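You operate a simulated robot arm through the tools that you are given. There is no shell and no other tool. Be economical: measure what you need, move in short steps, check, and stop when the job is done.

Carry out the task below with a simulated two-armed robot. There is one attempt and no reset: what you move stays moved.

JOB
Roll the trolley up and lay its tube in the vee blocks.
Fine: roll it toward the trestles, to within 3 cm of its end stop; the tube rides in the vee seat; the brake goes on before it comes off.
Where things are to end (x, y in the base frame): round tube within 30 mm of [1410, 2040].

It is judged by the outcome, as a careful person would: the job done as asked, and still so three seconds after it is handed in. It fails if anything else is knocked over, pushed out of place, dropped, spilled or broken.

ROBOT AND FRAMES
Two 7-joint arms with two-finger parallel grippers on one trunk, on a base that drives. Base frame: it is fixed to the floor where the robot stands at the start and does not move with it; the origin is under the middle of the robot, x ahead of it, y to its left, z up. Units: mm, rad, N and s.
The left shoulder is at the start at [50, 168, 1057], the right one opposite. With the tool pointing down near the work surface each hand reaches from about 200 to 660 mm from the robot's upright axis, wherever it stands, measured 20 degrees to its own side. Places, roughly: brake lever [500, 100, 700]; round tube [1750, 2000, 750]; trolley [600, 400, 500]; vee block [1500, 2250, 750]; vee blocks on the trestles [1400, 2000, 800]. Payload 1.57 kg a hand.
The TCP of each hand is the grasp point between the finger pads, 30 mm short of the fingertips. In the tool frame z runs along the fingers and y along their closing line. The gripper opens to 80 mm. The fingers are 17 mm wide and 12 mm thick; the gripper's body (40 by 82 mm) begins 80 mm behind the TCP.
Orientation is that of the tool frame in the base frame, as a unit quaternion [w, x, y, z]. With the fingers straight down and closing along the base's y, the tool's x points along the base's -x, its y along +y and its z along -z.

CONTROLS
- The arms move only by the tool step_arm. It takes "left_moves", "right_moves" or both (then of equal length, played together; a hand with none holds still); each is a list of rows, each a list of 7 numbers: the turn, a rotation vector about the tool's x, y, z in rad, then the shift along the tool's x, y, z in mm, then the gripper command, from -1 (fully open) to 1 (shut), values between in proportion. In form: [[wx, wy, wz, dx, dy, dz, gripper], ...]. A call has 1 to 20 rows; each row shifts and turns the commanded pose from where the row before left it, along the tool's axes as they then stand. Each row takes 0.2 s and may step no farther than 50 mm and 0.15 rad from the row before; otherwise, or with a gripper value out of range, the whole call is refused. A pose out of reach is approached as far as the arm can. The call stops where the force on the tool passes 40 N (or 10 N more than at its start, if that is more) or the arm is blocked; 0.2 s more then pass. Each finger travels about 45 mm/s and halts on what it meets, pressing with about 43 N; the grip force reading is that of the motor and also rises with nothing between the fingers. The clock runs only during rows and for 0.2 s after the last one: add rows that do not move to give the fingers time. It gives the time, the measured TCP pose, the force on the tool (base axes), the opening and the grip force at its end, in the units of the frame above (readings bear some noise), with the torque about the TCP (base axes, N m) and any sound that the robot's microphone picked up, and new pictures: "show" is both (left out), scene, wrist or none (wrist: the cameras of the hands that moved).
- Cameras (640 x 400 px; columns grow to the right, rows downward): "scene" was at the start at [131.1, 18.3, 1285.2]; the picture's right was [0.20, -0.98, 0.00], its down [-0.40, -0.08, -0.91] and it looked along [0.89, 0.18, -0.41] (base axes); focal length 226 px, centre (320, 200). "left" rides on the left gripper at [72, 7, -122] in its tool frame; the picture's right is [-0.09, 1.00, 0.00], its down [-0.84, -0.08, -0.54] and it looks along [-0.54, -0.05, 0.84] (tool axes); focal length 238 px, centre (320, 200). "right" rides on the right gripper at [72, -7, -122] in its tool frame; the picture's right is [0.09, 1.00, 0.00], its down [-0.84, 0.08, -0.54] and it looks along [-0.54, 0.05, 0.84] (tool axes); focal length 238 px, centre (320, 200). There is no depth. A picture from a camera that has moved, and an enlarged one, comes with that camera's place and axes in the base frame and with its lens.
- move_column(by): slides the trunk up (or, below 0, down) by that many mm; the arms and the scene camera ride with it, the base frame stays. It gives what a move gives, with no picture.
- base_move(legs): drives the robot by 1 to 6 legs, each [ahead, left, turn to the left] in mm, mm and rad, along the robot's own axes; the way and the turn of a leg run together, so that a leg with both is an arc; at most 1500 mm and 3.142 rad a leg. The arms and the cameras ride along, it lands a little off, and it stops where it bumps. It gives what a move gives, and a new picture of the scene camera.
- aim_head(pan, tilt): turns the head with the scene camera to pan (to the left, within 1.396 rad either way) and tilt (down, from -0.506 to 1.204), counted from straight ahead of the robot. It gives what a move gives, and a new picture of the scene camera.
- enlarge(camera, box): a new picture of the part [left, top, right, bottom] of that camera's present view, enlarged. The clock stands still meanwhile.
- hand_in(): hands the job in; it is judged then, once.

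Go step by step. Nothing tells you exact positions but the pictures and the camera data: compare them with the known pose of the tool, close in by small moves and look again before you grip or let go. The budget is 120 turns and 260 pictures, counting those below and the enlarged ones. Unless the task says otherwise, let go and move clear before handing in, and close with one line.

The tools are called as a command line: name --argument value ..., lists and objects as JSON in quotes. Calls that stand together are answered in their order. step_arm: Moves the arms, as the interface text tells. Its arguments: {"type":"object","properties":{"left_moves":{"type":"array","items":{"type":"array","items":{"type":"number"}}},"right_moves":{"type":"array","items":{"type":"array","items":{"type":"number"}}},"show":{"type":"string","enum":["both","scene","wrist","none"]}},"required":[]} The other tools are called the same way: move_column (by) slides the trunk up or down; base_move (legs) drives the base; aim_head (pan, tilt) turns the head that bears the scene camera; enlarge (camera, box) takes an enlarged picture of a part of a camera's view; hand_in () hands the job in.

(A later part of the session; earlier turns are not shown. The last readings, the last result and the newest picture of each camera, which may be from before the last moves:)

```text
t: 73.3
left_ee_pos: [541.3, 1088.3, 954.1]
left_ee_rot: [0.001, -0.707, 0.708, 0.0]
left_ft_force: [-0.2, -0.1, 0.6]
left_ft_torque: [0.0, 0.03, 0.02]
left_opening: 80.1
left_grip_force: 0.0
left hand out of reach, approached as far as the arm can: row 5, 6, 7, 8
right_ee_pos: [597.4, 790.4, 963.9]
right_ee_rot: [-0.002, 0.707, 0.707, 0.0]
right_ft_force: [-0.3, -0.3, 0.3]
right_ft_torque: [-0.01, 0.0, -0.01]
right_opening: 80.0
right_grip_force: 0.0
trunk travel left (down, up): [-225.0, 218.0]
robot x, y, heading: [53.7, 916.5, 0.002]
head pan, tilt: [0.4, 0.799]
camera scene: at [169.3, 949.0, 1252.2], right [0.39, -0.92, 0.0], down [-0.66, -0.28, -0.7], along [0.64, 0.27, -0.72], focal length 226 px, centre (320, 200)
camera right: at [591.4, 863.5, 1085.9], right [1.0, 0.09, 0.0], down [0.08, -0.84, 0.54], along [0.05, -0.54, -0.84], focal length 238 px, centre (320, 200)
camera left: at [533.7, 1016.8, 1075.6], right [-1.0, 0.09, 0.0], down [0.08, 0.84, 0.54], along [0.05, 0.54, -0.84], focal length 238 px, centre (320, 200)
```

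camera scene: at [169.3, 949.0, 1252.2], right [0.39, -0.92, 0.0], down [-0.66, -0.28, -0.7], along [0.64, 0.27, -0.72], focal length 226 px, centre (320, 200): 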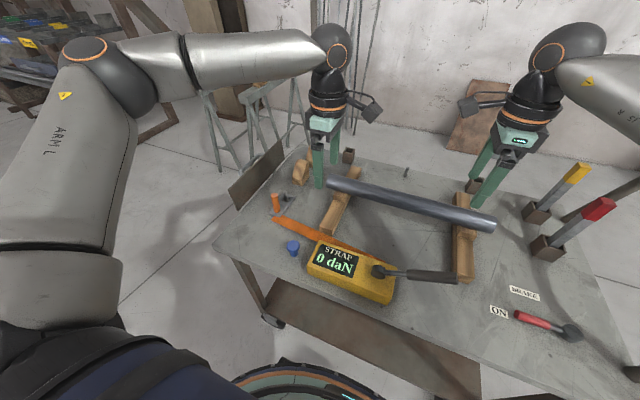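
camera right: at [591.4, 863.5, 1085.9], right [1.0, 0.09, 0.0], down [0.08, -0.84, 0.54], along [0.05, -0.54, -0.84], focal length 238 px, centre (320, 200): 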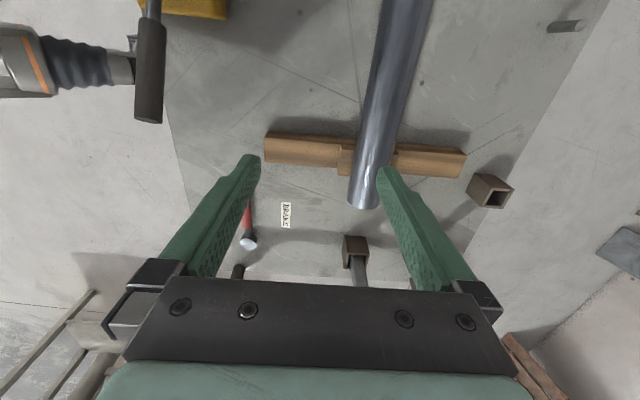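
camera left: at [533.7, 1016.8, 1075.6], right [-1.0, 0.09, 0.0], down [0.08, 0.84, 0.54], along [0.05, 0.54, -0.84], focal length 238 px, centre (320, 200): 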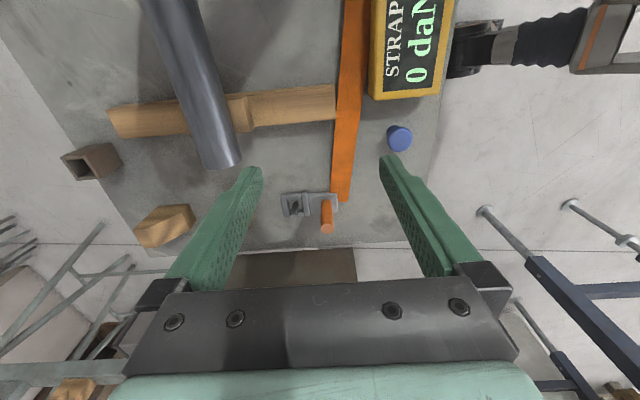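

The right bearer shows both seat lumps, tube seated. Tube axis at x≈673, y 678–1136 (centre 907). I'll move both hands directly above it at z≈870.

step_arm --right_moves '[[0, 0, 0, -1, 13, 16, -1], [0, 0, 0, -1, 13, 16, -1], [0, 0, 0, -1, 13, 16, -1], [0, 0, 0, -1, 13, 16, -1], [0, 0, 0, -1, 13, 16, -1], [0, 0, 0, 0, 12, 14, -1], [0, 0, 0, 0, 0, 0, -1]]' --left_moves '[[0, 0, 0, 10, -22, 14, -1], [0, 0, 0, 10, -22, 14, -1], [0, 0, 0, 10, -22, 14, -1], [0, 0, 0, 10, -22, 14, -1], [0, 0, 0, 10, -22, 14, -1], [0, 0, 0, 8, -21, 14, -1], [0, 0, 0, 0, 0, 0, -1]]' --show "both"

```text
t: 74.9
left_ee_pos: [564.8, 1125.3, 883.2]
left_ee_rot: [0.002, -0.706, 0.708, -0.002]
left_ft_force: [0.8, 0.1, -0.1]
left_ft_torque: [0.0, -0.01, -0.02]
left_opening: 80.1
left_grip_force: 0.1
left hand out of reach, approached as far as the arm can: row 1, 2, 3, 4, 5, 6
right_ee_pos: [675.7, 783.7, 868.4]
right_ee_rot: [-0.002, 0.707, 0.707, 0.001]
right_ft_force: [0.2, 0.2, -0.1]
right_ft_torque: [0.01, -0.04, 0.02]
right_opening: 80.3
right_grip_force: 0.1
trunk travel left (down, up): [-225.0, 218.0]
robot x, y, heading: [53.4, 916.3, -0.0]
head pan, tilt: [0.4, 0.799]
camera scene: at [169.4, 948.9, 1252.2], right [0.39, -0.92, 0.0], down [-0.66, -0.28, -0.7], along [0.64, 0.27, -0.72], focal length 226 px, centre (320, 200)
camera right: at [669.2, 857.0, 991.9], right [1.0, 0.09, 0.0], down [0.08, -0.84, 0.54], along [0.05, -0.54, -0.84], focal length 238 px, centre (320, 200)
camera left: at [558.2, 1052.3, 1006.3], right [-1.0, 0.1, 0.0], down [0.08, 0.84, 0.54], along [0.05, 0.54, -0.84], focal length 238 px, centre (320, 200)
```

scene: 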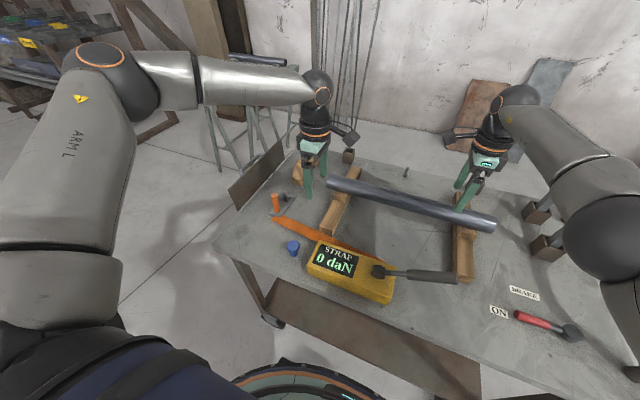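
right: 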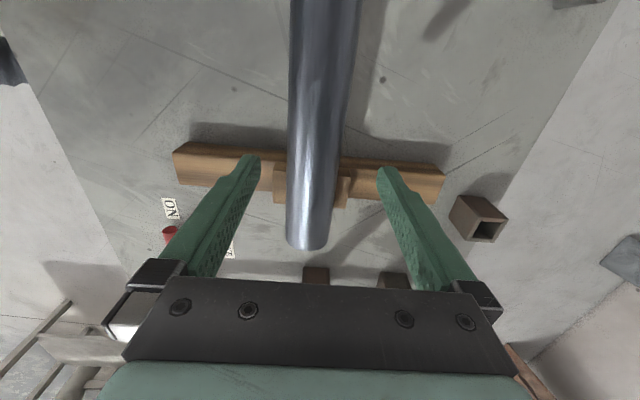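
left: 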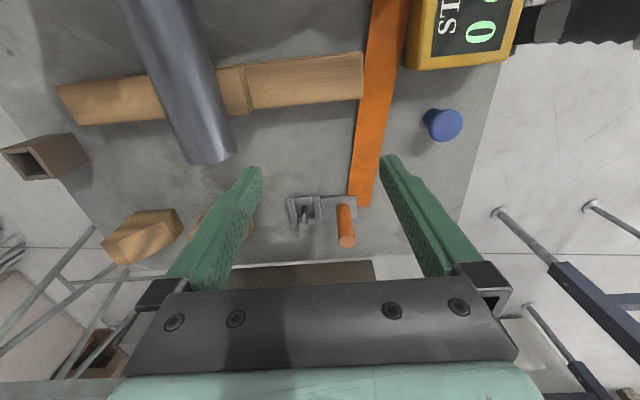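

The left hand's commanded pose seems to have run out beyond reach from earlier; I'll pull its command back in −x without lowering and see where it settles.

step_arm --left_moves '[[0, 0, 0, 0, 40, 0, -1], [0, 0, 0, 0, 40, 0, -1], [0, 0, 0, 0, 40, 0, -1], [0, 0, 0, 0, 40, 0, -1], [0, 0, 0, 0, 24, 0, -1], [0, 0, 0, 0, 0, 0, -1]]' --show "none"

```text
t: 76.3
left_ee_pos: [381.7, 1125.8, 883.8]
left_ee_rot: [0.001, -0.706, 0.709, -0.001]
left_ft_force: [0.1, -0.5, 0.7]
left_ft_torque: [0.02, -0.01, -0.02]
left_opening: 80.4
left_grip_force: 0.2
right_ee_pos: [675.2, 785.1, 869.5]
right_ee_rot: [-0.002, 0.707, 0.707, 0.0]
right_ft_force: [-0.1, 0.6, -0.2]
right_ft_torque: [-0.02, 0.02, 0.02]
right_opening: 80.2
right_grip_force: 0.1
trunk travel left (down, up): [-225.0, 218.0]
robot x, y, heading: [55.6, 916.0, -0.002]
head pan, tilt: [0.4, 0.799]
```

The command does track the arm, so it was a configuration limit. I'll approach again from close in: first to y≈1030, then out in x.

step_arm --left_moves '[[0, 0, 0, 40, 0, 0, -1], [0, 0, 0, 40, 0, 0, -1], [0, 0, 0, 16, -30, 0, -1], [0, 0, 0, 0, -40, 0, -1], [0, 0, 0, 0, -40, 0, -1], [0, 0, 0, 0, -40, 0, -1], [0, 0, 0, 0, -40, 0, -1], [0, 0, 0, 0, -40, 0, -1], [0, 0, 0, 0, -30, 0, -1], [0, 0, 0, 0, -30, 0, -1], [0, 0, 0, 0, 0, 0, -1]]' --show "both"

```text
t: 78.7
left_ee_pos: [573.4, 1130.8, 905.6]
left_ee_rot: [0.001, -0.706, 0.708, -0.001]
left_ft_force: [0.2, -0.3, 1.0]
left_ft_torque: [0.01, 0.01, -0.02]
left_opening: 80.0
left_grip_force: 0.1
left hand out of reach, approached as far as the arm can: row 4, 5, 6, 7, 8, 9, 10
right_ee_pos: [675.0, 785.0, 868.6]
right_ee_rot: [-0.002, 0.707, 0.707, 0.0]
right_ft_force: [0.7, 0.2, -0.1]
right_ft_torque: [0.0, -0.02, -0.01]
right_opening: 79.8
right_grip_force: 0.1
trunk travel left (down, up): [-225.0, 218.0]
robot x, y, heading: [53.2, 917.1, -0.0]
head pan, tilt: [0.4, 0.799]
camera scene: at [169.3, 949.0, 1252.2], right [0.39, -0.92, 0.0], down [-0.66, -0.28, -0.7], along [0.64, 0.27, -0.72], focal length 226 px, centre (320, 200)
camera left: at [567.2, 1058.9, 1027.8], right [-1.0, 0.1, 0.0], down [0.08, 0.84, 0.54], along [0.05, 0.54, -0.84], focal length 238 px, centre (320, 200)
```

scene: 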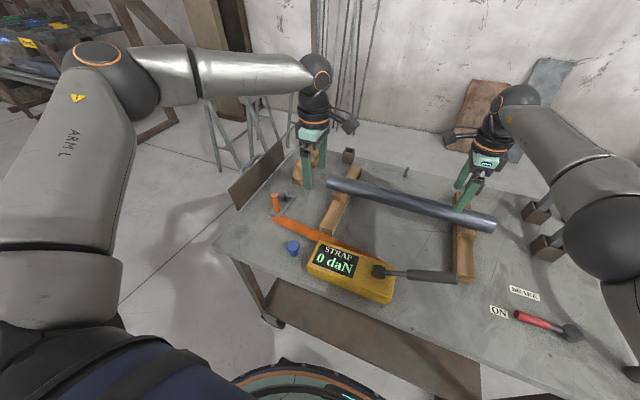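
left: 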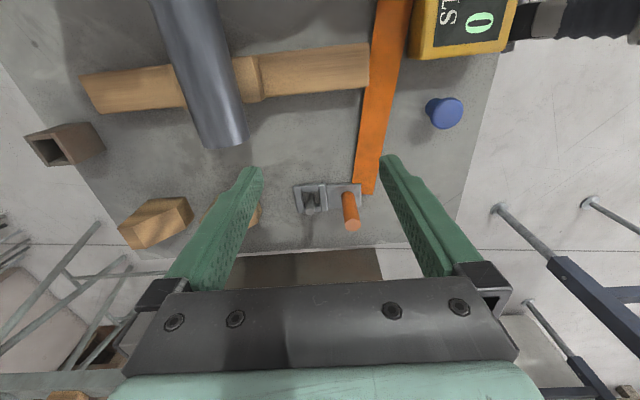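

The left wrist seems to be at a limit with this orientation; the arms may not be mirrored. I'll pull back a little and turn the left hand half a turn to +90°.

step_arm --left_moves '[[0, 0, 0, 0, 30, -20, -1], [0, 0, 0, 0, 30, -20, -1], [0, 0, 0.145, 0, 0, 0, -1], [0, 0, 0.145, 0, 0, 0, -1], [0, 0, 0.145, 0, 0, 0, -1], [0, 0, 0.145, 0, 0, 0, -1], [0, 0, 0.145, 0, 0, 0, -1], [0, 0, 0.145, 0, 0, 0, -1], [0, 0, 0.145, 0, 0, 0, -1], [0, 0, 0.145, 0, 0, 0, -1], [0, 0, 0.145, 0, 0, 0, -1], [0, 0, 0.145, 0, 0, 0, -1], [0, 0, 0.145, 0, 0, 0, -1], [0, 0, 0.145, 0, 0, 0, -1], [0, 0, 0.145, 0, 0, 0, -1], [0, 0, 0.145, 0, 0, 0, -1], [0, 0, 0.145, 0, 0, 0, -1], [0, 0, 0.145, 0, 0, 0, -1], [0, 0, 0.145, 0, 0, 0, -1], [0, 0, 0.145, 0, 0, 0, -1]]' --show "none"

step_arm --left_moves '[[0, 0, 0.145, 0, 0, 0, -1], [0, 0, 0.145, 0, 0, 0, -1], [0, 0, 0.145, 0, 0, 0, -1], [0, 0, 0.09, 0, 0, 0, -1], [0, 0, 0, 0, 0, 0, -1]]' --show "both"

```text
t: 82.9
left_ee_pos: [515.1, 1129.7, 948.0]
left_ee_rot: [0.001, 0.498, 0.867, 0.002]
left_ft_force: [0.3, 0.0, 0.5]
left_ft_torque: [0.0, -0.01, 0.01]
left_opening: 79.7
left_grip_force: 0.1
right_ee_pos: [674.9, 785.0, 870.2]
right_ee_rot: [-0.002, 0.707, 0.707, 0.0]
right_ft_force: [0.2, 0.1, -0.1]
right_ft_torque: [0.02, 0.01, 0.01]
right_opening: 79.9
right_grip_force: 0.0
trunk travel left (down, up): [-225.0, 218.0]
robot x, y, heading: [53.1, 913.7, -0.005]
head pan, tilt: [0.4, 0.799]
```

```text
t: 84.1
left_ee_pos: [515.3, 1131.5, 947.8]
left_ee_rot: [0.001, 0.707, 0.707, 0.0]
left_ft_force: [-0.4, 0.2, 0.6]
left_ft_torque: [-0.02, 0.04, -0.03]
left_opening: 79.8
left_grip_force: 0.0
right_ee_pos: [675.1, 785.1, 868.8]
right_ee_rot: [-0.002, 0.707, 0.707, 0.0]
right_ft_force: [-0.9, -0.9, -0.4]
right_ft_torque: [-0.02, 0.02, 0.01]
right_opening: 79.9
right_grip_force: 0.2
trunk travel left (down, up): [-225.0, 218.0]
robot x, y, heading: [55.0, 916.4, -0.0]
head pan, tilt: [0.4, 0.799]
camera scene: at [169.3, 949.0, 1252.2], right [0.39, -0.92, 0.0], down [-0.66, -0.28, -0.7], along [0.64, 0.27, -0.72], focal length 226 px, centre (320, 200)
camera left: at [521.2, 1202.6, 1069.2], right [1.0, -0.09, 0.0], down [-0.08, -0.84, 0.54], along [-0.05, -0.54, -0.84], focal length 238 px, centre (320, 200)
```

scene: 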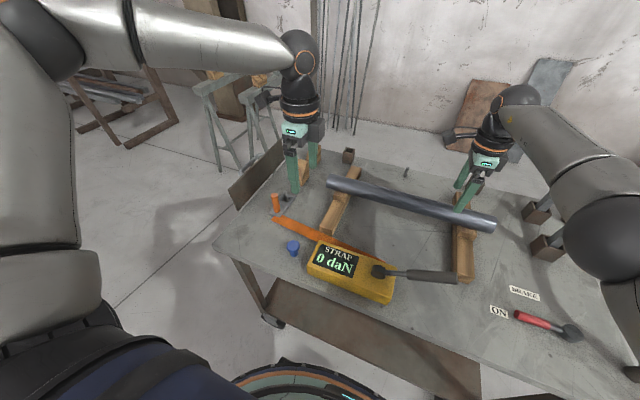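
left: 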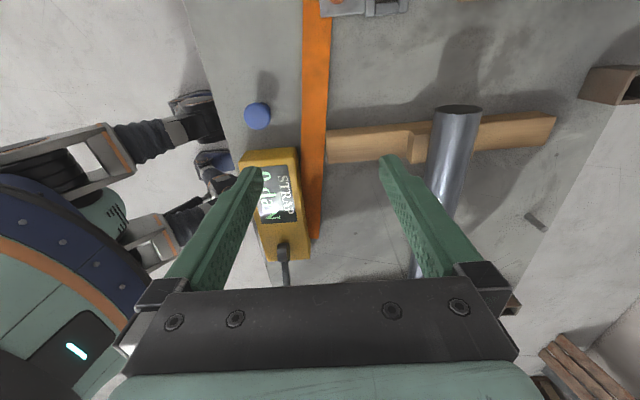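

step_arm --left_moves '[[0, 0, 0, -17, 26.5, 13, -1], [0, 0, 0, -17, 26.5, 13, -1], [0, 0, 0, -17, 26.5, 13, -1], [0, 0, 0, -17, 26.5, 13, -1], [0, 0, 0, -17, 26.5, 13, -1], [0, 0, 0, -16, 26.5, 13, -1], [0, 0, 0, 0, 0, 0, -1]]' --show "both"

```text
t: 85.7
left_ee_pos: [563.1, 1116.0, 897.1]
left_ee_rot: [0.001, 0.706, 0.708, 0.002]
left_ft_force: [-0.7, 0.3, 1.2]
left_ft_torque: [-0.01, -0.01, 0.0]
left_opening: 79.9
left_grip_force: 0.1
left hand out of reach, approached as far as the arm can: row 2, 3, 4, 5, 6
right_ee_pos: [676.0, 784.9, 868.9]
right_ee_rot: [-0.002, 0.708, 0.707, 0.0]
right_ft_force: [-0.7, 0.6, -0.1]
right_ft_torque: [-0.02, -0.01, 0.0]
right_opening: 80.1
right_grip_force: 0.0
trunk travel left (down, up): [-225.0, 218.0]
robot x, y, heading: [57.1, 915.4, -0.0]
head pan, tilt: [0.4, 0.799]
camera scene: at [169.3, 949.0, 1252.2], right [0.39, -0.92, 0.0], down [-0.66, -0.28, -0.7], along [0.64, 0.27, -0.72], focal length 226 px, centre (320, 200)
camera left: at [568.7, 1189.1, 1018.8], right [1.0, -0.09, 0.0], down [-0.08, -0.84, 0.54], along [-0.05, -0.54, -0.84], focal length 238 px, centre (320, 200)
```

scene: 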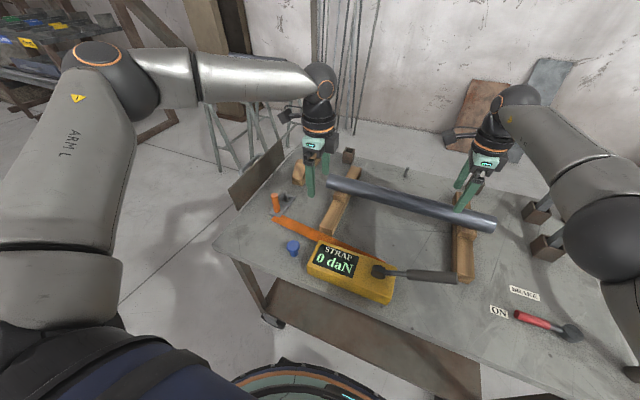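
left: 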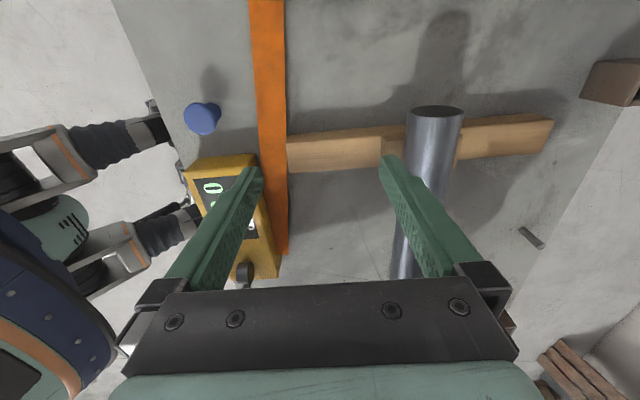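

Same limit with either wrist angle, so it's the left elbow posture. I'll bring the left hand back to its home-like pose to reset the elbow.

step_arm --left_moves '[[0, 0, 0, 20, -20, -30, -1], [0, 0, 0, 20, -20, -30, -1], [0, 0, 0, 20, -20, -30, -1], [0, 0, 0, 20, -20, -30, -1], [0, 0, 0, 20, -20, -30, -1], [0, 0, 0, 20, -20, -30, -1], [0, 0, 0, 20, 0, -30, -1], [0, 0, 0, 20, 0, -30, -1], [0, 0, -0.143, 0, 0, 0, -1], [0, 0, -0.143, 0, 0, 0, -1], [0, 0, -0.143, 0, 0, 0, -1], [0, 0, -0.143, 0, 0, 0, -1], [0, 0, -0.143, 0, 0, 0, -1], [0, 0, -0.143, 0, 0, 0, -1], [0, 0, -0.143, 0, 0, 0, -1], [0, 0, -0.143, 0, 0, 0, -1], [0, 0, -0.143, 0, 0, 0, -1], [0, 0, -0.143, 0, 0, 0, -1], [0, 0, -0.143, 0, 0, 0, -1], [0, 0, 0, 0, 0, 0, -1]]' --show "scene"

```text
t: 89.9
left_ee_pos: [441.1, 1277.9, 1140.5]
left_ee_rot: [0.002, -0.003, 1.0, 0.0]
left_ft_force: [-0.6, -0.4, 0.5]
left_ft_torque: [0.0, -0.03, 0.01]
left_opening: 80.0
left_grip_force: 0.0
right_ee_pos: [675.1, 784.2, 869.5]
right_ee_rot: [-0.001, 0.707, 0.707, 0.001]
right_ft_force: [0.2, -0.6, 0.2]
right_ft_torque: [-0.02, -0.01, 0.03]
right_opening: 80.0
right_grip_force: 0.0
trunk travel left (down, up): [-225.0, 218.0]
robot x, y, heading: [55.0, 919.4, -0.003]
head pan, tilt: [0.4, 0.799]
camera scene: at [169.3, 949.0, 1252.2], right [0.39, -0.92, 0.0], down [-0.66, -0.28, -0.7], along [0.64, 0.27, -0.72], focal length 226 px, centre (320, 200)
```

scene: 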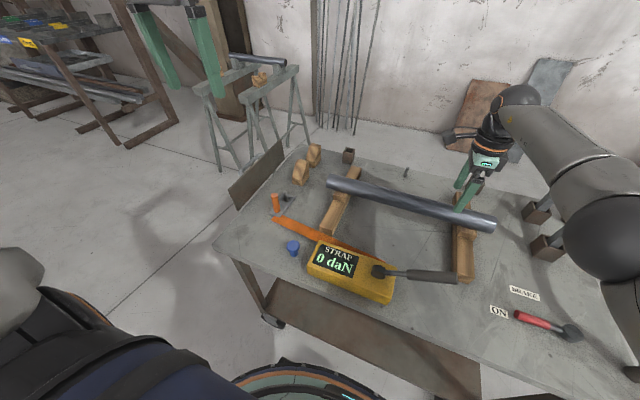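

step_arm --left_moves '[[0, 0, 0, 0, 0, 45, -1], [0, 0, 0, 0, 0, 45, -1], [0, 0, 0, 0, 0, 45, -1], [0, 0, 0, 0, 0, 45, -1], [0, 0, 0, 0, 0, 45, -1], [0, 0, 0, 0, -40, 0, -1], [0, 0, 0, 0, -40, 0, -1], [0, 0, 0, 0, -40, 0, -1], [0, 0, 0, 0, -40, 0, -1], [0, 0, 0, -40, -25, 0, -1], [0, 0, 0, -40, -15, 0, -1], [0, 0, 0, -40, -10, 0, -1], [0, 0, 0, -40, -10, 0, -1], [0, 0, 0, -40, -10, 0, -1], [0, 0, 0, -30, 0, 0, -1], [0, 0, 0, 0, 0, 0, -1]]' --show "both"

```text
t: 93.3
left_ee_pos: [575.0, 1127.6, 923.7]
left_ee_rot: [0.002, -0.002, 1.0, 0.001]
left_ft_force: [-0.1, -0.3, -0.1]
left_ft_torque: [0.0, 0.02, 0.0]
left_opening: 80.0
left_grip_force: 0.0
left hand out of reach, approached as far as the arm can: row 12, 13, 14, 15
right_ee_pos: [674.1, 784.6, 870.9]
right_ee_rot: [-0.002, 0.707, 0.707, 0.0]
right_ft_force: [-0.9, -0.2, 0.8]
right_ft_torque: [-0.02, 0.0, -0.01]
right_opening: 79.8
right_grip_force: 0.1
trunk travel left (down, up): [-225.0, 218.0]
robot x, y, heading: [53.5, 917.1, -0.005]
head pan, tilt: [0.4, 0.799]
camera scene: at [169.3, 949.0, 1252.2], right [0.39, -0.92, 0.0], down [-0.66, -0.28, -0.7], along [0.64, 0.27, -0.72], focal length 226 px, centre (320, 200)
camera left: at [502.6, 1134.8, 1045.9], right [0.09, 1.0, 0.0], down [0.84, -0.07, 0.54], along [0.54, -0.05, -0.84], focal length 238 px, centre (320, 200)
```

scene: 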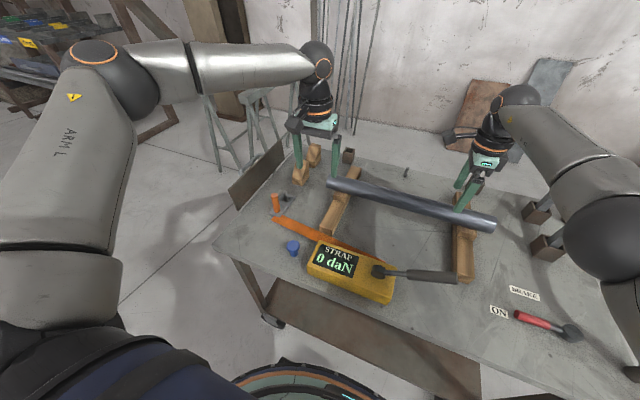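
left: 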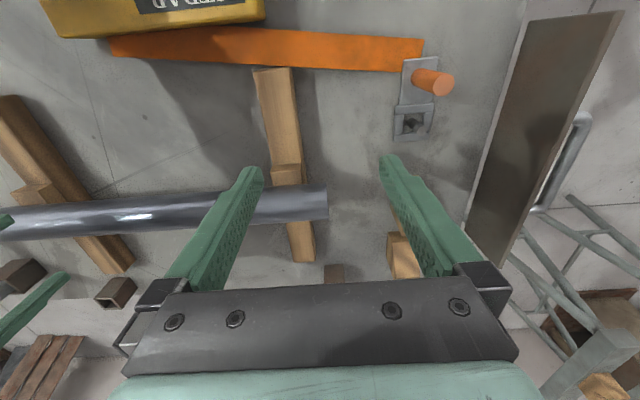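

The left arm can't come in further in this elbow posture. The tube may well be light enough for one hand at its centre, so I'll tuck the left arm up and align the right hand with the tube's middle (y≈907) to test the weight.

step_arm --left_moves '[[0, 0, 0, 20, 20, -35, -1], [0, 0, 0, 20, 20, -35, -1], [0, 0, 0, 20, 20, -35, -1], [0, 0, 0, 20, 20, -35, -1], [0, 0, 0, 20, 20, -35, -1], [0, 0, 0, 20, 20, -35, -1], [0, 0, 0, 20, 20, 0, -1], [0, 0, 0, 0, 0, 0, -1]]' --show "none"

base_move --legs '[[0, 120, 0]]'

enlarge --camera "right" --box '[0, 0, 640, 400]'

```text
t: 95.1
left_ee_pos: [431.2, 1269.9, 1133.2]
left_ee_rot: [0.0, -0.001, 1.0, 0.0]
left_ft_force: [-0.5, -0.2, -0.6]
left_ft_torque: [-0.01, 0.0, 0.01]
left_opening: 80.1
left_grip_force: 0.1
right_ee_pos: [674.5, 784.6, 869.6]
right_ee_rot: [-0.001, 0.707, 0.707, 0.001]
right_ft_force: [-0.1, 0.0, 0.1]
right_ft_torque: [0.02, -0.01, -0.01]
right_opening: 80.0
right_grip_force: 0.0
trunk travel left (down, up): [-225.0, 218.0]
robot x, y, heading: [56.6, 919.8, -0.003]
head pan, tilt: [0.4, 0.799]
```

```text
t: 96.3
left_ee_pos: [431.9, 1388.8, 1133.2]
left_ee_rot: [0.002, -0.003, 1.0, 0.001]
left_ft_force: [0.6, 0.6, 0.1]
left_ft_torque: [-0.01, 0.01, 0.02]
left_opening: 80.1
left_grip_force: 0.1
right_ee_pos: [674.4, 905.2, 870.0]
right_ee_rot: [-0.002, 0.707, 0.708, 0.001]
right_ft_force: [-0.3, -0.5, 0.3]
right_ft_torque: [0.01, -0.01, 0.0]
right_opening: 80.0
right_grip_force: 0.0
trunk travel left (down, up): [-225.0, 218.0]
robot x, y, heading: [53.2, 1038.8, -0.002]
head pan, tilt: [0.4, 0.799]
camera scene: at [169.5, 1068.8, 1252.2], right [0.39, -0.92, 0.0], down [-0.66, -0.28, -0.7], along [0.64, 0.27, -0.72], focal length 226 px, centre (320, 200)
```

scene: 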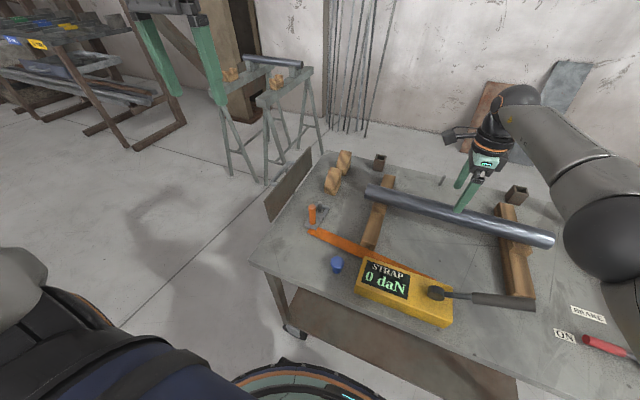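

```text
1.00 times, centred on (320, 200) of right
camera zoom: at [669.5, 977.1, 992.1], right [1.0, 0.09, 0.0], down [0.08, -0.84, 0.54], along [0.05, -0.54, -0.84], focal length 238 px, centre (320, 200)
```

zoom: 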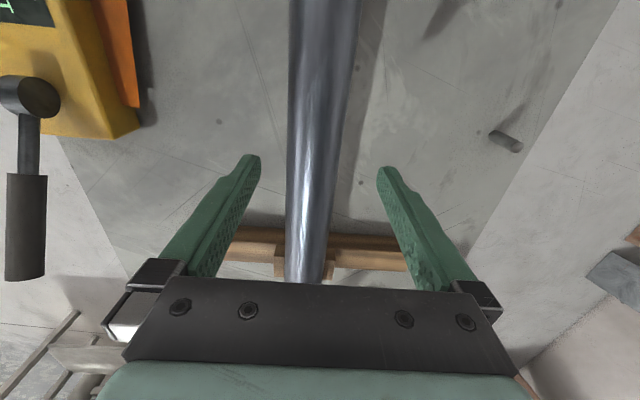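

The hand is centred on the tube. I'll lower 80 mm and close on it.

step_arm --right_moves '[[0, 0, 0, 2, -1, 40, -1], [0, 0, 0, 0, 0, 30, -1], [0, 0, 0, 0, 0, 12, -1], [0, 0, 0, 0, 0, 0, 0], [0, 0, 0, 0, 0, 0, 1], [0, 0, 0, 0, 0, 0, 1], [0, 0, 0, 0, 0, 0, 1], [0, 0, 0, 0, 0, 0, 1]]' --show "both"

enlarge --camera "scene" --box '[350, 130, 560, 300]'

```text
t: 98.1
left_ee_pos: [431.1, 1388.2, 1133.8]
left_ee_rot: [0.002, -0.003, 1.0, 0.001]
left_ft_force: [-1.5, 0.9, 0.1]
left_ft_torque: [-0.01, 0.0, 0.01]
left_opening: 80.1
left_grip_force: 0.0
right_ee_pos: [671.3, 906.5, 788.4]
right_ee_rot: [-0.003, 0.708, 0.707, 0.0]
right_ft_force: [-13.4, 1.5, 1.0]
right_ft_torque: [-0.54, -0.15, -0.62]
right_opening: 47.3
right_grip_force: 41.7
right hand out of reach, approached as far as the arm can: row 3
trunk travel left (down, up): [-225.0, 218.0]
robot x, y, heading: [53.1, 1034.8, -0.006]
head pan, tilt: [0.4, 0.799]
camera scene: at [168.4, 1068.2, 1252.3], right [0.39, -0.92, 0.0], down [-0.66, -0.28, -0.7], along [0.64, 0.27, -0.72], focal length 226 px, centre (320, 200)
camera right: at [665.3, 978.9, 910.4], right [1.0, 0.09, 0.0], down [0.08, -0.84, 0.54], along [0.05, -0.54, -0.84], focal length 238 px, centre (320, 200)
```

scene: 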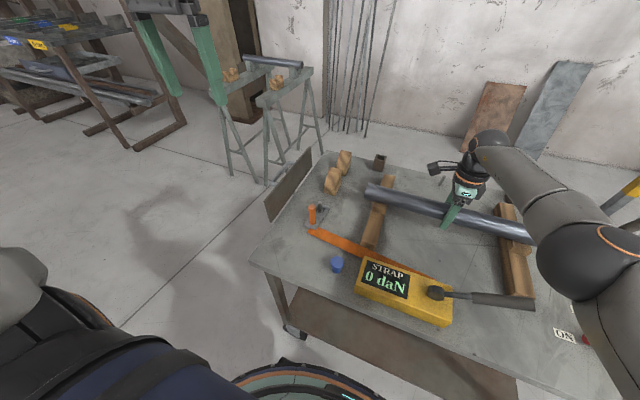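
right: 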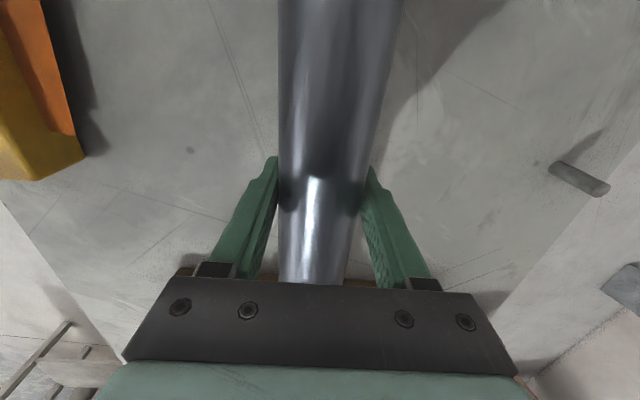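

```text
2.35 times, centred on (455, 215) of scene
camera zoom: at [168.4, 1068.2, 1252.3], right [0.39, -0.92, 0.0], down [-0.66, -0.28, -0.7], along [0.64, 0.27, -0.72], focal length 532 px, centre (2, 165)
```

zoom: 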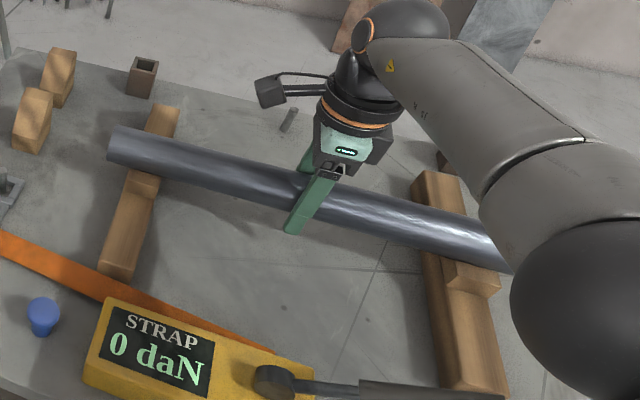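

Gripped at 47 mm, right at the middle. I'll lift just 12 mm and read the weight and balance.

step_arm --right_moves '[[0, 0, 0, 0, -1, -2, 1], [0, 0, 0, 0, 0, -3, 1], [0, 0, 0, 0, 0, -3, 1], [0, 0, 0, 0, 0, -4, 1], [0, 0, 0, 0, 0, 0, 1], [0, 0, 0, 0, 0, 0, 1]]' --show "scene"

```text
t: 99.5
left_ee_pos: [433.0, 1387.7, 1132.2]
left_ee_rot: [0.001, -0.002, 1.0, 0.0]
left_ft_force: [0.3, -0.7, -0.6]
left_ft_torque: [0.01, -0.02, -0.01]
left_opening: 80.2
left_grip_force: 0.1
right_ee_pos: [669.1, 907.3, 799.4]
right_ee_rot: [-0.002, 0.707, 0.707, 0.001]
right_ft_force: [-0.8, -0.1, -9.0]
right_ft_torque: [0.01, -0.01, -0.04]
right_opening: 47.3
right_grip_force: 43.2
trunk travel left (down, up): [-225.0, 218.0]
robot x, y, heading: [50.6, 1035.5, -0.001]
head pan, tilt: [0.4, 0.799]
camera scene: at [170.5, 1068.1, 1252.1], right [0.39, -0.92, 0.0], down [-0.66, -0.28, -0.7], along [0.64, 0.27, -0.72], focal length 226 px, centre (320, 200)
```

scene: 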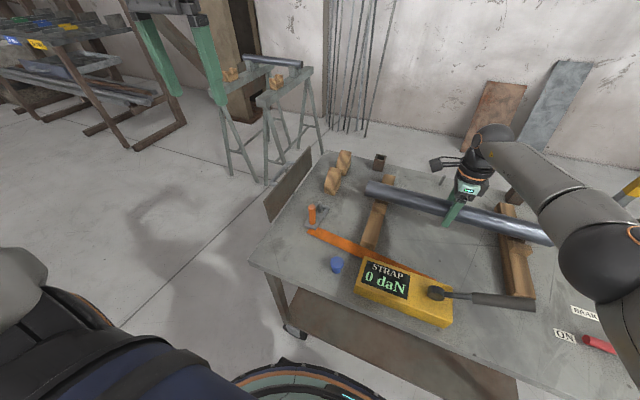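

It weighs about 9 N and balances with no torque, so one hand suffices. I'll raise it straight, then up and back toward the robot.

step_arm --right_moves '[[0, 0, 0, 0, 0, -10, 1], [0, 0, 0, 0, 0, -20, 1], [0, 0, 0, 0, 0, -25, 1], [0, 0, 0, 0, -10, -25, 1], [0, 0, 0, 0, -20, -25, 1], [0, 0, 0, 0, -25, -25, 1], [0, 0, 0, 0, -25, -25, 1], [0, 0, 0, 0, -20, -25, 1], [0, 0, 0, 0, -10, -15, 1], [0, 0, 0, 0, 0, -5, 1], [0, 0, 0, 0, 0, 0, 1]]' --show "scene"

aim_head --pan 0.9 --tilt 0.5

```text
t: 101.9
left_ee_pos: [432.7, 1387.9, 1132.7]
left_ee_rot: [0.002, -0.004, 1.0, 0.001]
left_ft_force: [0.3, 0.2, 0.3]
left_ft_torque: [-0.02, -0.01, 0.01]
left_opening: 79.5
left_grip_force: 0.0
right_ee_pos: [559.8, 903.9, 1000.1]
right_ee_rot: [-0.002, 0.708, 0.706, 0.0]
right_ft_force: [1.1, 0.1, -10.4]
right_ft_torque: [0.01, 0.01, 0.01]
right_opening: 47.3
right_grip_force: 42.7
trunk travel left (down, up): [-225.0, 218.0]
robot x, y, heading: [55.4, 1039.0, -0.003]
head pan, tilt: [0.4, 0.799]
camera scene: at [170.3, 1068.1, 1252.1], right [0.39, -0.92, 0.0], down [-0.66, -0.28, -0.7], along [0.64, 0.27, -0.72], focal length 226 px, centre (320, 200)
```

scene: 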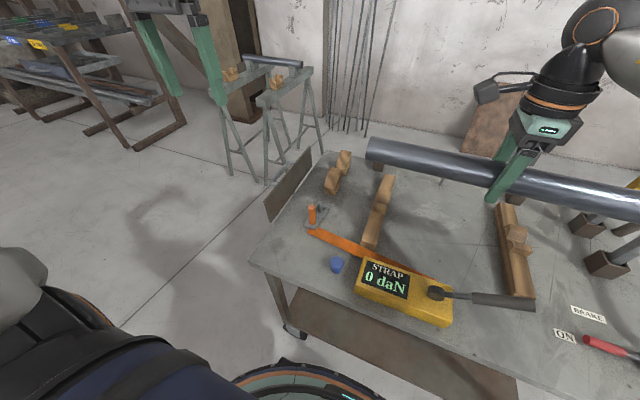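

```text
t: 102.9
left_ee_pos: [432.1, 1387.7, 1132.0]
left_ee_rot: [0.001, -0.002, 1.0, 0.001]
left_ft_force: [-0.3, 0.2, -0.7]
left_ft_torque: [0.04, -0.02, -0.03]
left_opening: 80.0
left_grip_force: 0.0
right_ee_pos: [560.5, 906.3, 997.9]
right_ee_rot: [-0.002, 0.707, 0.707, 0.0]
right_ft_force: [-1.0, 0.4, -10.6]
right_ft_torque: [-0.02, 0.02, -0.04]
right_opening: 46.9
right_grip_force: 43.0
trunk travel left (down, up): [-225.0, 218.0]
robot x, y, heading: [58.8, 1037.5, -0.008]
head pan, tilt: [0.901, 0.499]
camera scene: at [152.6, 1108.0, 1278.1], right [0.78, -0.62, 0.0], down [-0.3, -0.37, -0.88], along [0.55, 0.69, -0.48], focal length 226 px, centre (320, 200)
```

scene: 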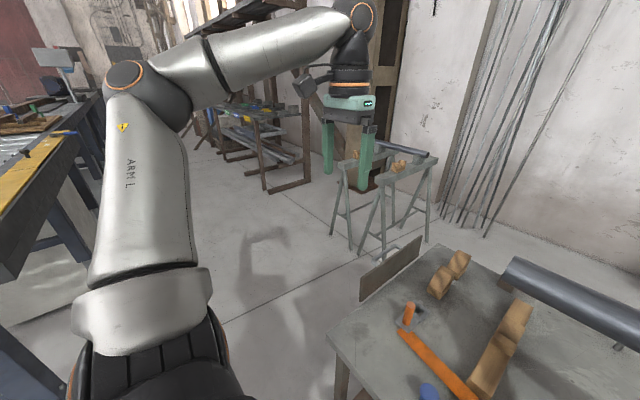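

Both seats are clear and the lever is on. Now carry: drive left past the trolley's end, then diagonally toward the trestles, stopping short to look.

base_move --legs '[[0, 330, 0], [0, 330, 0]]'

```text
t: 106.8
left_ee_pos: [425.2, 2048.0, 1132.2]
left_ee_rot: [0.001, -0.01, 1.0, 0.001]
left_ft_force: [-0.1, 0.8, -0.1]
left_ft_torque: [0.0, 0.04, 0.01]
left_opening: 80.0
left_grip_force: 0.1
right_ee_pos: [559.3, 1566.8, 998.9]
right_ee_rot: [-0.002, 0.702, 0.712, 0.0]
right_ft_force: [-0.4, 0.1, -9.6]
right_ft_torque: [-0.02, -0.02, 0.02]
right_opening: 47.1
right_grip_force: 43.6
trunk travel left (down, up): [-225.0, 218.0]
robot x, y, heading: [53.8, 1694.3, 0.016]
head pan, tilt: [0.901, 0.499]
camera scene: at [149.0, 1765.2, 1278.1], right [0.79, -0.61, 0.0], down [-0.29, -0.38, -0.88], along [0.54, 0.69, -0.48], focal length 226 px, centre (320, 200)
```

scene: 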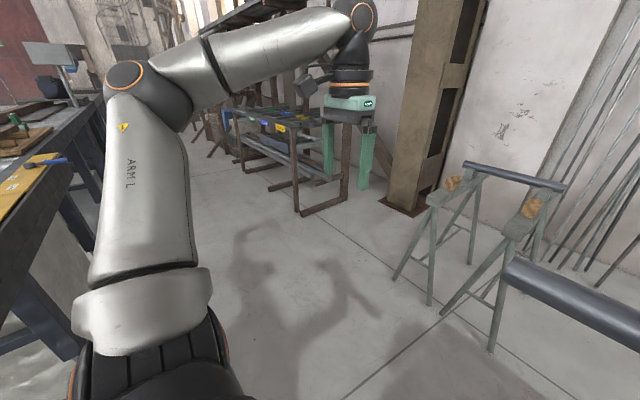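

The vee blocks appear near y≈1870 and 2200. Heading drifted 0.016; I'll correct it while driving diagonally.

base_move --legs '[[0, 0, -0.016], [600, 475, 0]]'

aim_head --pan -0.1 --tilt 0.6

```text
t: 111.3
left_ee_pos: [1021.5, 2529.2, 1132.6]
left_ee_rot: [0.001, -0.007, 1.0, 0.001]
left_ft_force: [0.7, 0.2, -0.5]
left_ft_torque: [0.01, 0.01, -0.01]
left_opening: 80.1
left_grip_force: 0.0
right_ee_pos: [1153.9, 2047.5, 999.3]
right_ee_rot: [-0.002, 0.704, 0.71, 0.0]
right_ft_force: [0.2, 0.0, -9.4]
right_ft_torque: [0.02, -0.01, 0.01]
right_opening: 47.3
right_grip_force: 43.3
trunk travel left (down, up): [-225.0, 218.0]
robot x, y, heading: [646.1, 2173.6, 0.006]
head pan, tilt: [0.901, 0.499]
camera scene: at [743.5, 2247.2, 1278.1], right [0.79, -0.62, 0.0], down [-0.3, -0.38, -0.88], along [0.54, 0.69, -0.48], focal length 226 px, centre (320, 200)
```

scene: 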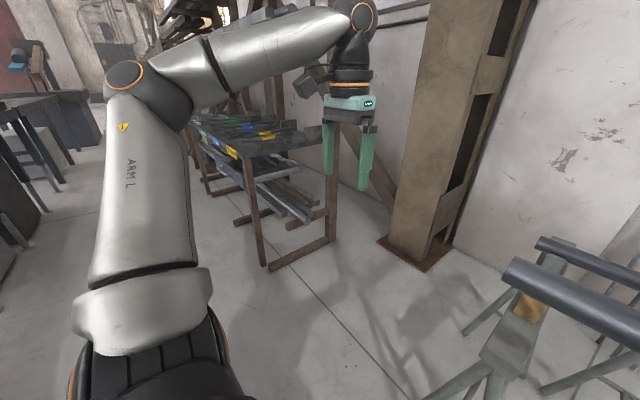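

```text
t: 112.6
left_ee_pos: [1021.7, 2529.2, 1133.8]
left_ee_rot: [0.002, -0.008, 1.0, 0.001]
left_ft_force: [0.3, -0.1, 0.0]
left_ft_torque: [0.01, -0.02, 0.0]
left_opening: 79.7
left_grip_force: 0.1
right_ee_pos: [1154.5, 2047.0, 999.3]
right_ee_rot: [-0.002, 0.704, 0.71, 0.0]
right_ft_force: [-0.3, -0.7, -10.6]
right_ft_torque: [0.03, 0.0, -0.01]
right_opening: 47.2
right_grip_force: 42.8
trunk travel left (down, up): [-225.0, 218.0]
robot x, y, heading: [644.2, 2174.6, 0.005]
head pan, tilt: [-0.099, 0.6]
camera scene: at [775.3, 2167.2, 1269.0], right [-0.09, -1.0, 0.0], down [-0.56, 0.05, -0.82], along [0.82, -0.08, -0.57], focal length 226 px, centre (320, 200)
```

scene: 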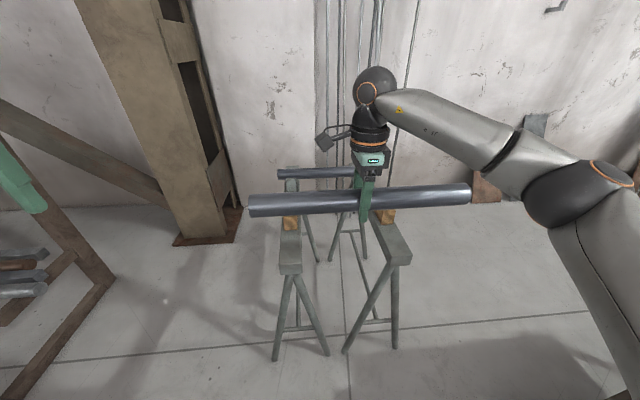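

The tube is in line with the two vee blocks (y≈1876 and 2211). I'll drive 165 mm ahead and look with both cameras.

base_move --legs '[[165, 0, -0.005]]'

enlarge --camera "right" --box '[0, 0, 640, 400]'

enlarge --camera "scene" --box '[220, 150, 480, 320]'

```text
t: 114.0
left_ee_pos: [1183.4, 2526.2, 1132.4]
left_ee_rot: [0.0, -0.004, 1.0, 0.001]
left_ft_force: [0.2, 0.4, -0.4]
left_ft_torque: [0.03, 0.02, 0.02]
left_opening: 79.7
left_grip_force: 0.0
right_ee_pos: [1313.9, 2045.7, 999.2]
right_ee_rot: [-0.003, 0.706, 0.708, 0.0]
right_ft_force: [-0.6, 0.3, -10.6]
right_ft_torque: [-0.02, 0.02, 0.0]
right_opening: 47.3
right_grip_force: 43.3
trunk travel left (down, up): [-225.0, 218.0]
robot x, y, heading: [808.4, 2174.5, -0.003]
head pan, tilt: [-0.099, 0.6]
camera scene: at [937.0, 2167.1, 1268.9], right [-0.1, -1.0, 0.0], down [-0.56, 0.06, -0.82], along [0.82, -0.08, -0.57], focal length 226 px, centre (320, 200)
```

scene: 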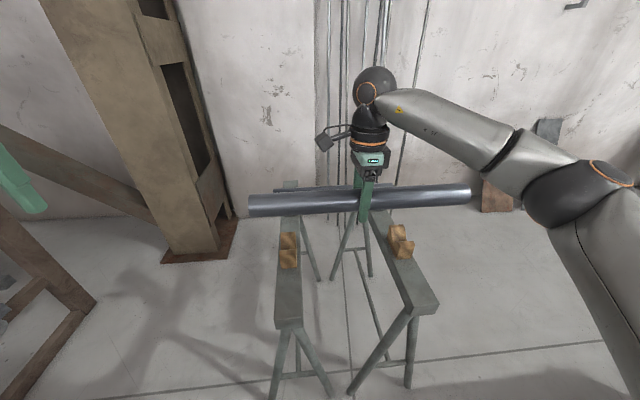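

```text
1.00 times, centred on (320, 200) of right
camera zoom: at [1308.7, 2117.5, 1121.2], right [1.0, 0.1, 0.0], down [0.08, -0.84, 0.54], along [0.05, -0.54, -0.84], focal length 238 px, centre (320, 200)
```

zoom: 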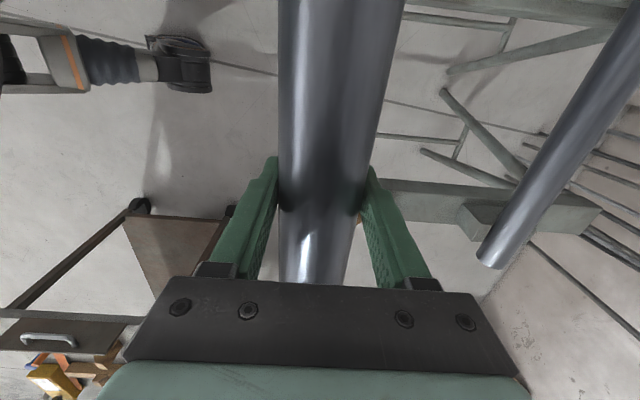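

```text
2.35 times, centred on (350, 235) of scene
camera zoom: at [937.0, 2167.1, 1268.9], right [-0.1, -1.0, 0.0], down [-0.56, 0.06, -0.82], along [0.82, -0.08, -0.57], focal length 532 px, centre (249, 118)
```

zoom: 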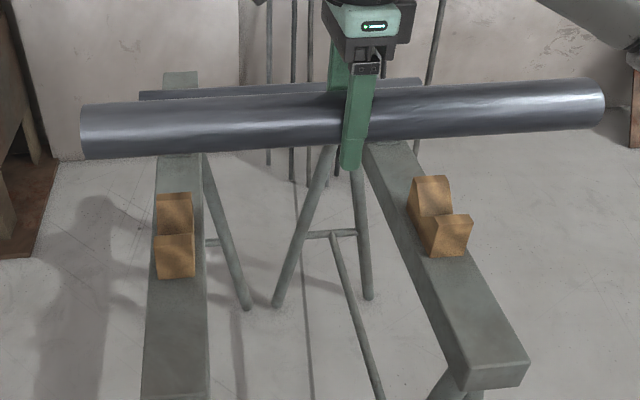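

The two wooden vees sit at about x 1410, y 1870 and 2215, seat bottoms z≈773, and the hand is centred between them. I'll extend to x≈1410 and lower to z≈870 first.

step_arm --right_moves '[[0, 0, 0, 0, 5, 10, 1], [0, 0, 0, -1, 15, 20, 1], [0, 0, 0, -1, 19, 25, 1], [0, 0, 0, -1, 19, 25, 1], [0, 0, 0, -1, 19, 25, 1], [0, 0, 0, -1, 15, 18, 1], [0, 0, 0, 0, 4, 6, 1], [0, 0, 0, 0, 0, 0, 1]]' --show "scene"

enlarge --camera "scene" --box '[220, 150, 480, 320]'

enlarge --camera "right" --box '[160, 100, 480, 300]'

```text
t: 115.8
left_ee_pos: [1183.8, 2527.7, 1132.2]
left_ee_rot: [0.0, -0.003, 1.0, 0.001]
left_ft_force: [0.3, -0.2, -0.9]
left_ft_torque: [0.03, -0.01, -0.04]
left_opening: 79.9
left_grip_force: 0.2
right_ee_pos: [1410.6, 2041.4, 868.5]
right_ee_rot: [-0.002, 0.706, 0.708, 0.0]
right_ft_force: [0.3, -0.1, -9.5]
right_ft_torque: [0.0, 0.0, -0.01]
right_opening: 47.2
right_grip_force: 43.4
trunk travel left (down, up): [-225.0, 218.0]
robot x, y, heading: [807.1, 2175.1, 0.005]
head pan, tilt: [-0.099, 0.6]
camera scene: at [936.5, 2167.1, 1269.0], right [-0.1, -1.0, 0.0], down [-0.56, 0.06, -0.82], along [0.82, -0.08, -0.57], focal length 226 px, centre (320, 200)
```

scene: 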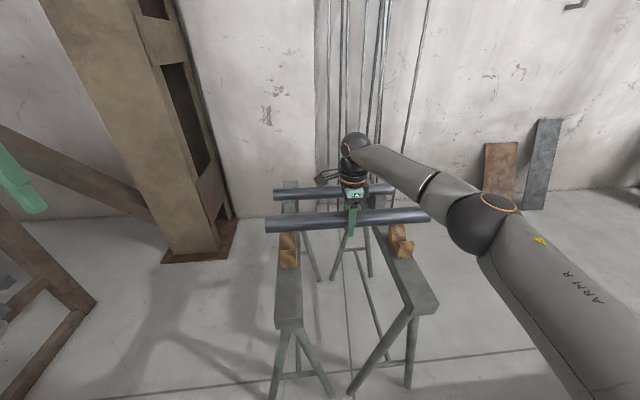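

```text
2.35 times, centred on (350, 235) of scene
camera zoom: at [936.5, 2167.1, 1269.0], right [-0.1, -1.0, 0.0], down [-0.56, 0.06, -0.82], along [0.82, -0.08, -0.57], focal length 532 px, centre (249, 118)
```

zoom: 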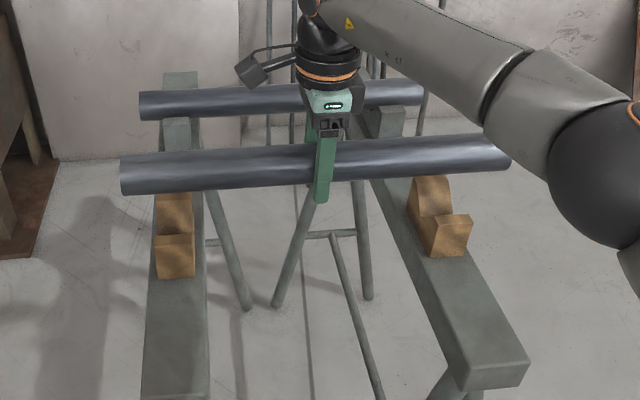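

```text
2.00 times, centred on (320, 200) of right
camera zoom: at [1403.7, 2113.2, 991.5], right [1.0, 0.1, 0.0], down [0.08, -0.84, 0.54], along [0.05, -0.54, -0.84], focal length 477 px, centre (320, 200)
```

zoom: 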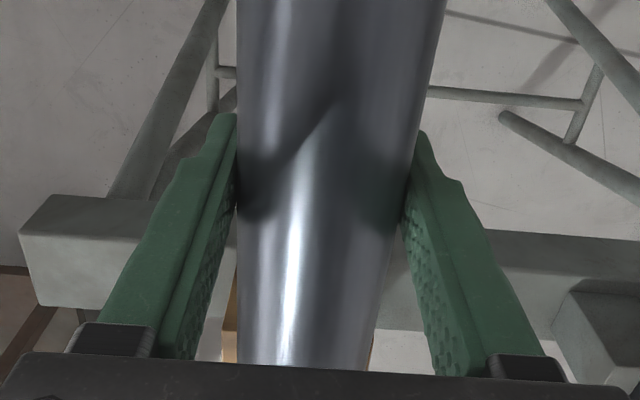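

The tube is above the vees and looks centred. I'll lower to z≈835 and check again.

step_arm --right_moves '[[0, 0, 0, 0, 0, 10, 1], [0, 0, 0, 0, 0, 12, 1], [0, 0, 0, 0, 0, 10, 1], [0, 0, 0, 0, 0, 2, 1], [0, 0, 0, 0, 0, 0, 1]]' --show "none"

enlarge --camera "scene" --box '[255, 190, 345, 290]'

enlarge --camera "scene" --box '[350, 185, 450, 285]'

enlarge --camera "right" --box '[240, 160, 400, 290]'

```text
t: 117.0
left_ee_pos: [1184.4, 2527.1, 1132.5]
left_ee_rot: [0.001, -0.003, 1.0, 0.001]
left_ft_force: [0.6, -0.4, 0.2]
left_ft_torque: [-0.02, -0.04, 0.0]
left_opening: 79.9
left_grip_force: 0.0
right_ee_pos: [1410.2, 2041.2, 835.1]
right_ee_rot: [-0.003, 0.705, 0.709, 0.0]
right_ft_force: [0.4, -1.3, -10.4]
right_ft_torque: [0.0, 0.0, 0.01]
right_opening: 47.2
right_grip_force: 43.1
trunk travel left (down, up): [-225.0, 218.0]
robot x, y, heading: [806.3, 2176.5, 0.001]
head pan, tilt: [-0.099, 0.6]
```

```text
4.00 times, centred on (300, 240) of scene
camera zoom: at [936.6, 2167.1, 1269.0], right [-0.1, -1.0, 0.0], down [-0.56, 0.06, -0.82], along [0.82, -0.08, -0.57], focal length 904 px, centre (400, 40)
```

zoom: 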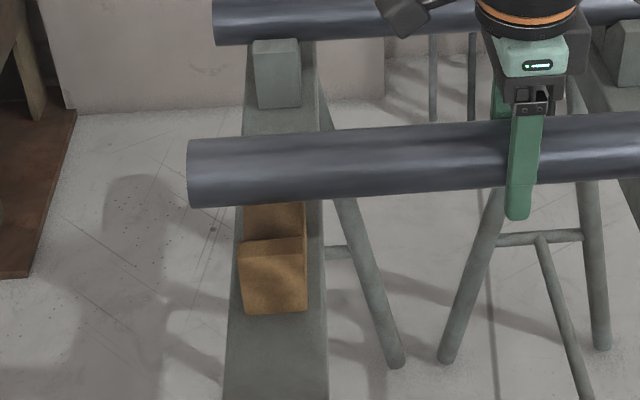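

```text
4.00 times, centred on (400, 235) of scene
camera zoom: at [936.6, 2167.1, 1269.0], right [-0.1, -1.0, 0.0], down [-0.56, 0.06, -0.82], along [0.82, -0.08, -0.57], focal length 904 px, centre (0, 60)
```

zoom: 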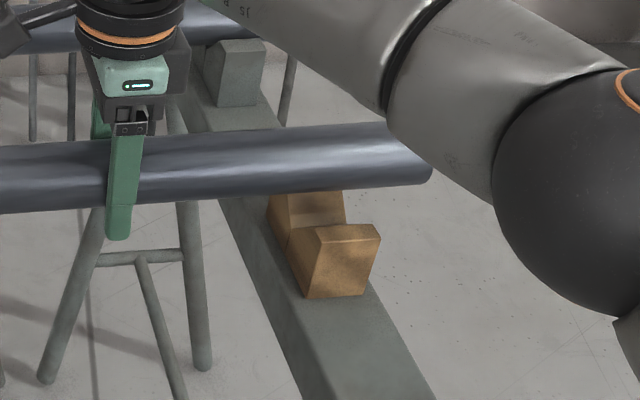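

```text
3.08 times, centred on (320, 225) of right
camera zoom: at [1404.3, 2113.2, 958.4], right [1.0, 0.1, 0.0], down [0.08, -0.84, 0.54], along [0.05, -0.54, -0.84], focal length 733 px, centre (320, 123)
```

zoom: 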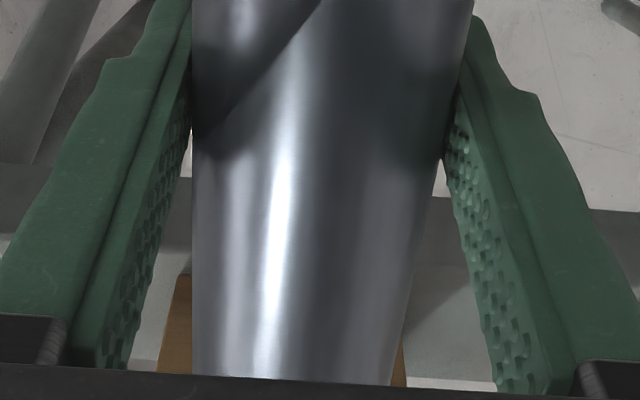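

Good alignment. I'll descend in 3 mm rows, watching for contact.

step_arm --right_moves '[[0, 0, 0, 0, 0, 4, 1], [0, 0, 0, 0, 0, 4, 1], [0, 0, 0, 0, 0, 4, 1], [0, 0, 0, 0, 0, 3, 1], [0, 0, 0, 0, 0, 3, 1], [0, 0, 0, 0, 0, 0, 1]]' --show "scene"

```text
t: 118.4
left_ee_pos: [1184.0, 2527.5, 1133.4]
left_ee_rot: [0.0, -0.003, 1.0, 0.001]
left_ft_force: [-0.2, -0.1, -0.7]
left_ft_torque: [-0.02, 0.0, -0.02]
left_opening: 79.6
left_grip_force: 0.1
right_ee_pos: [1410.0, 2041.2, 818.6]
right_ee_rot: [-0.002, 0.706, 0.709, 0.0]
right_ft_force: [-0.4, 0.3, -10.5]
right_ft_torque: [-0.01, 0.02, 0.0]
right_opening: 47.2
right_grip_force: 43.5
trunk travel left (down, up): [-225.0, 218.0]
robot x, y, heading: [807.4, 2178.7, 0.0]
head pan, tilt: [-0.099, 0.6]
camera scene: at [936.6, 2167.1, 1269.0], right [-0.1, -1.0, 0.0], down [-0.56, 0.06, -0.82], along [0.82, -0.08, -0.57], focal length 226 px, centre (320, 200)
```

scene: 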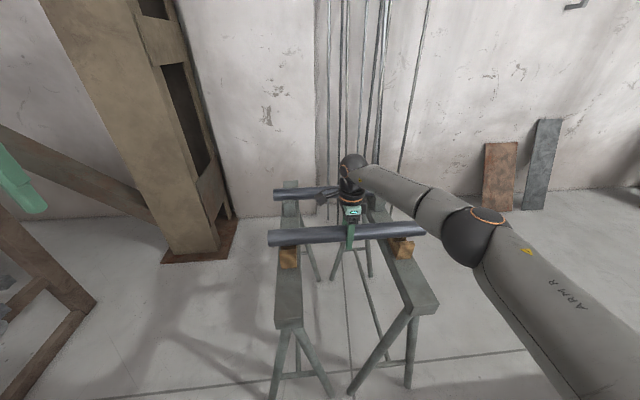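

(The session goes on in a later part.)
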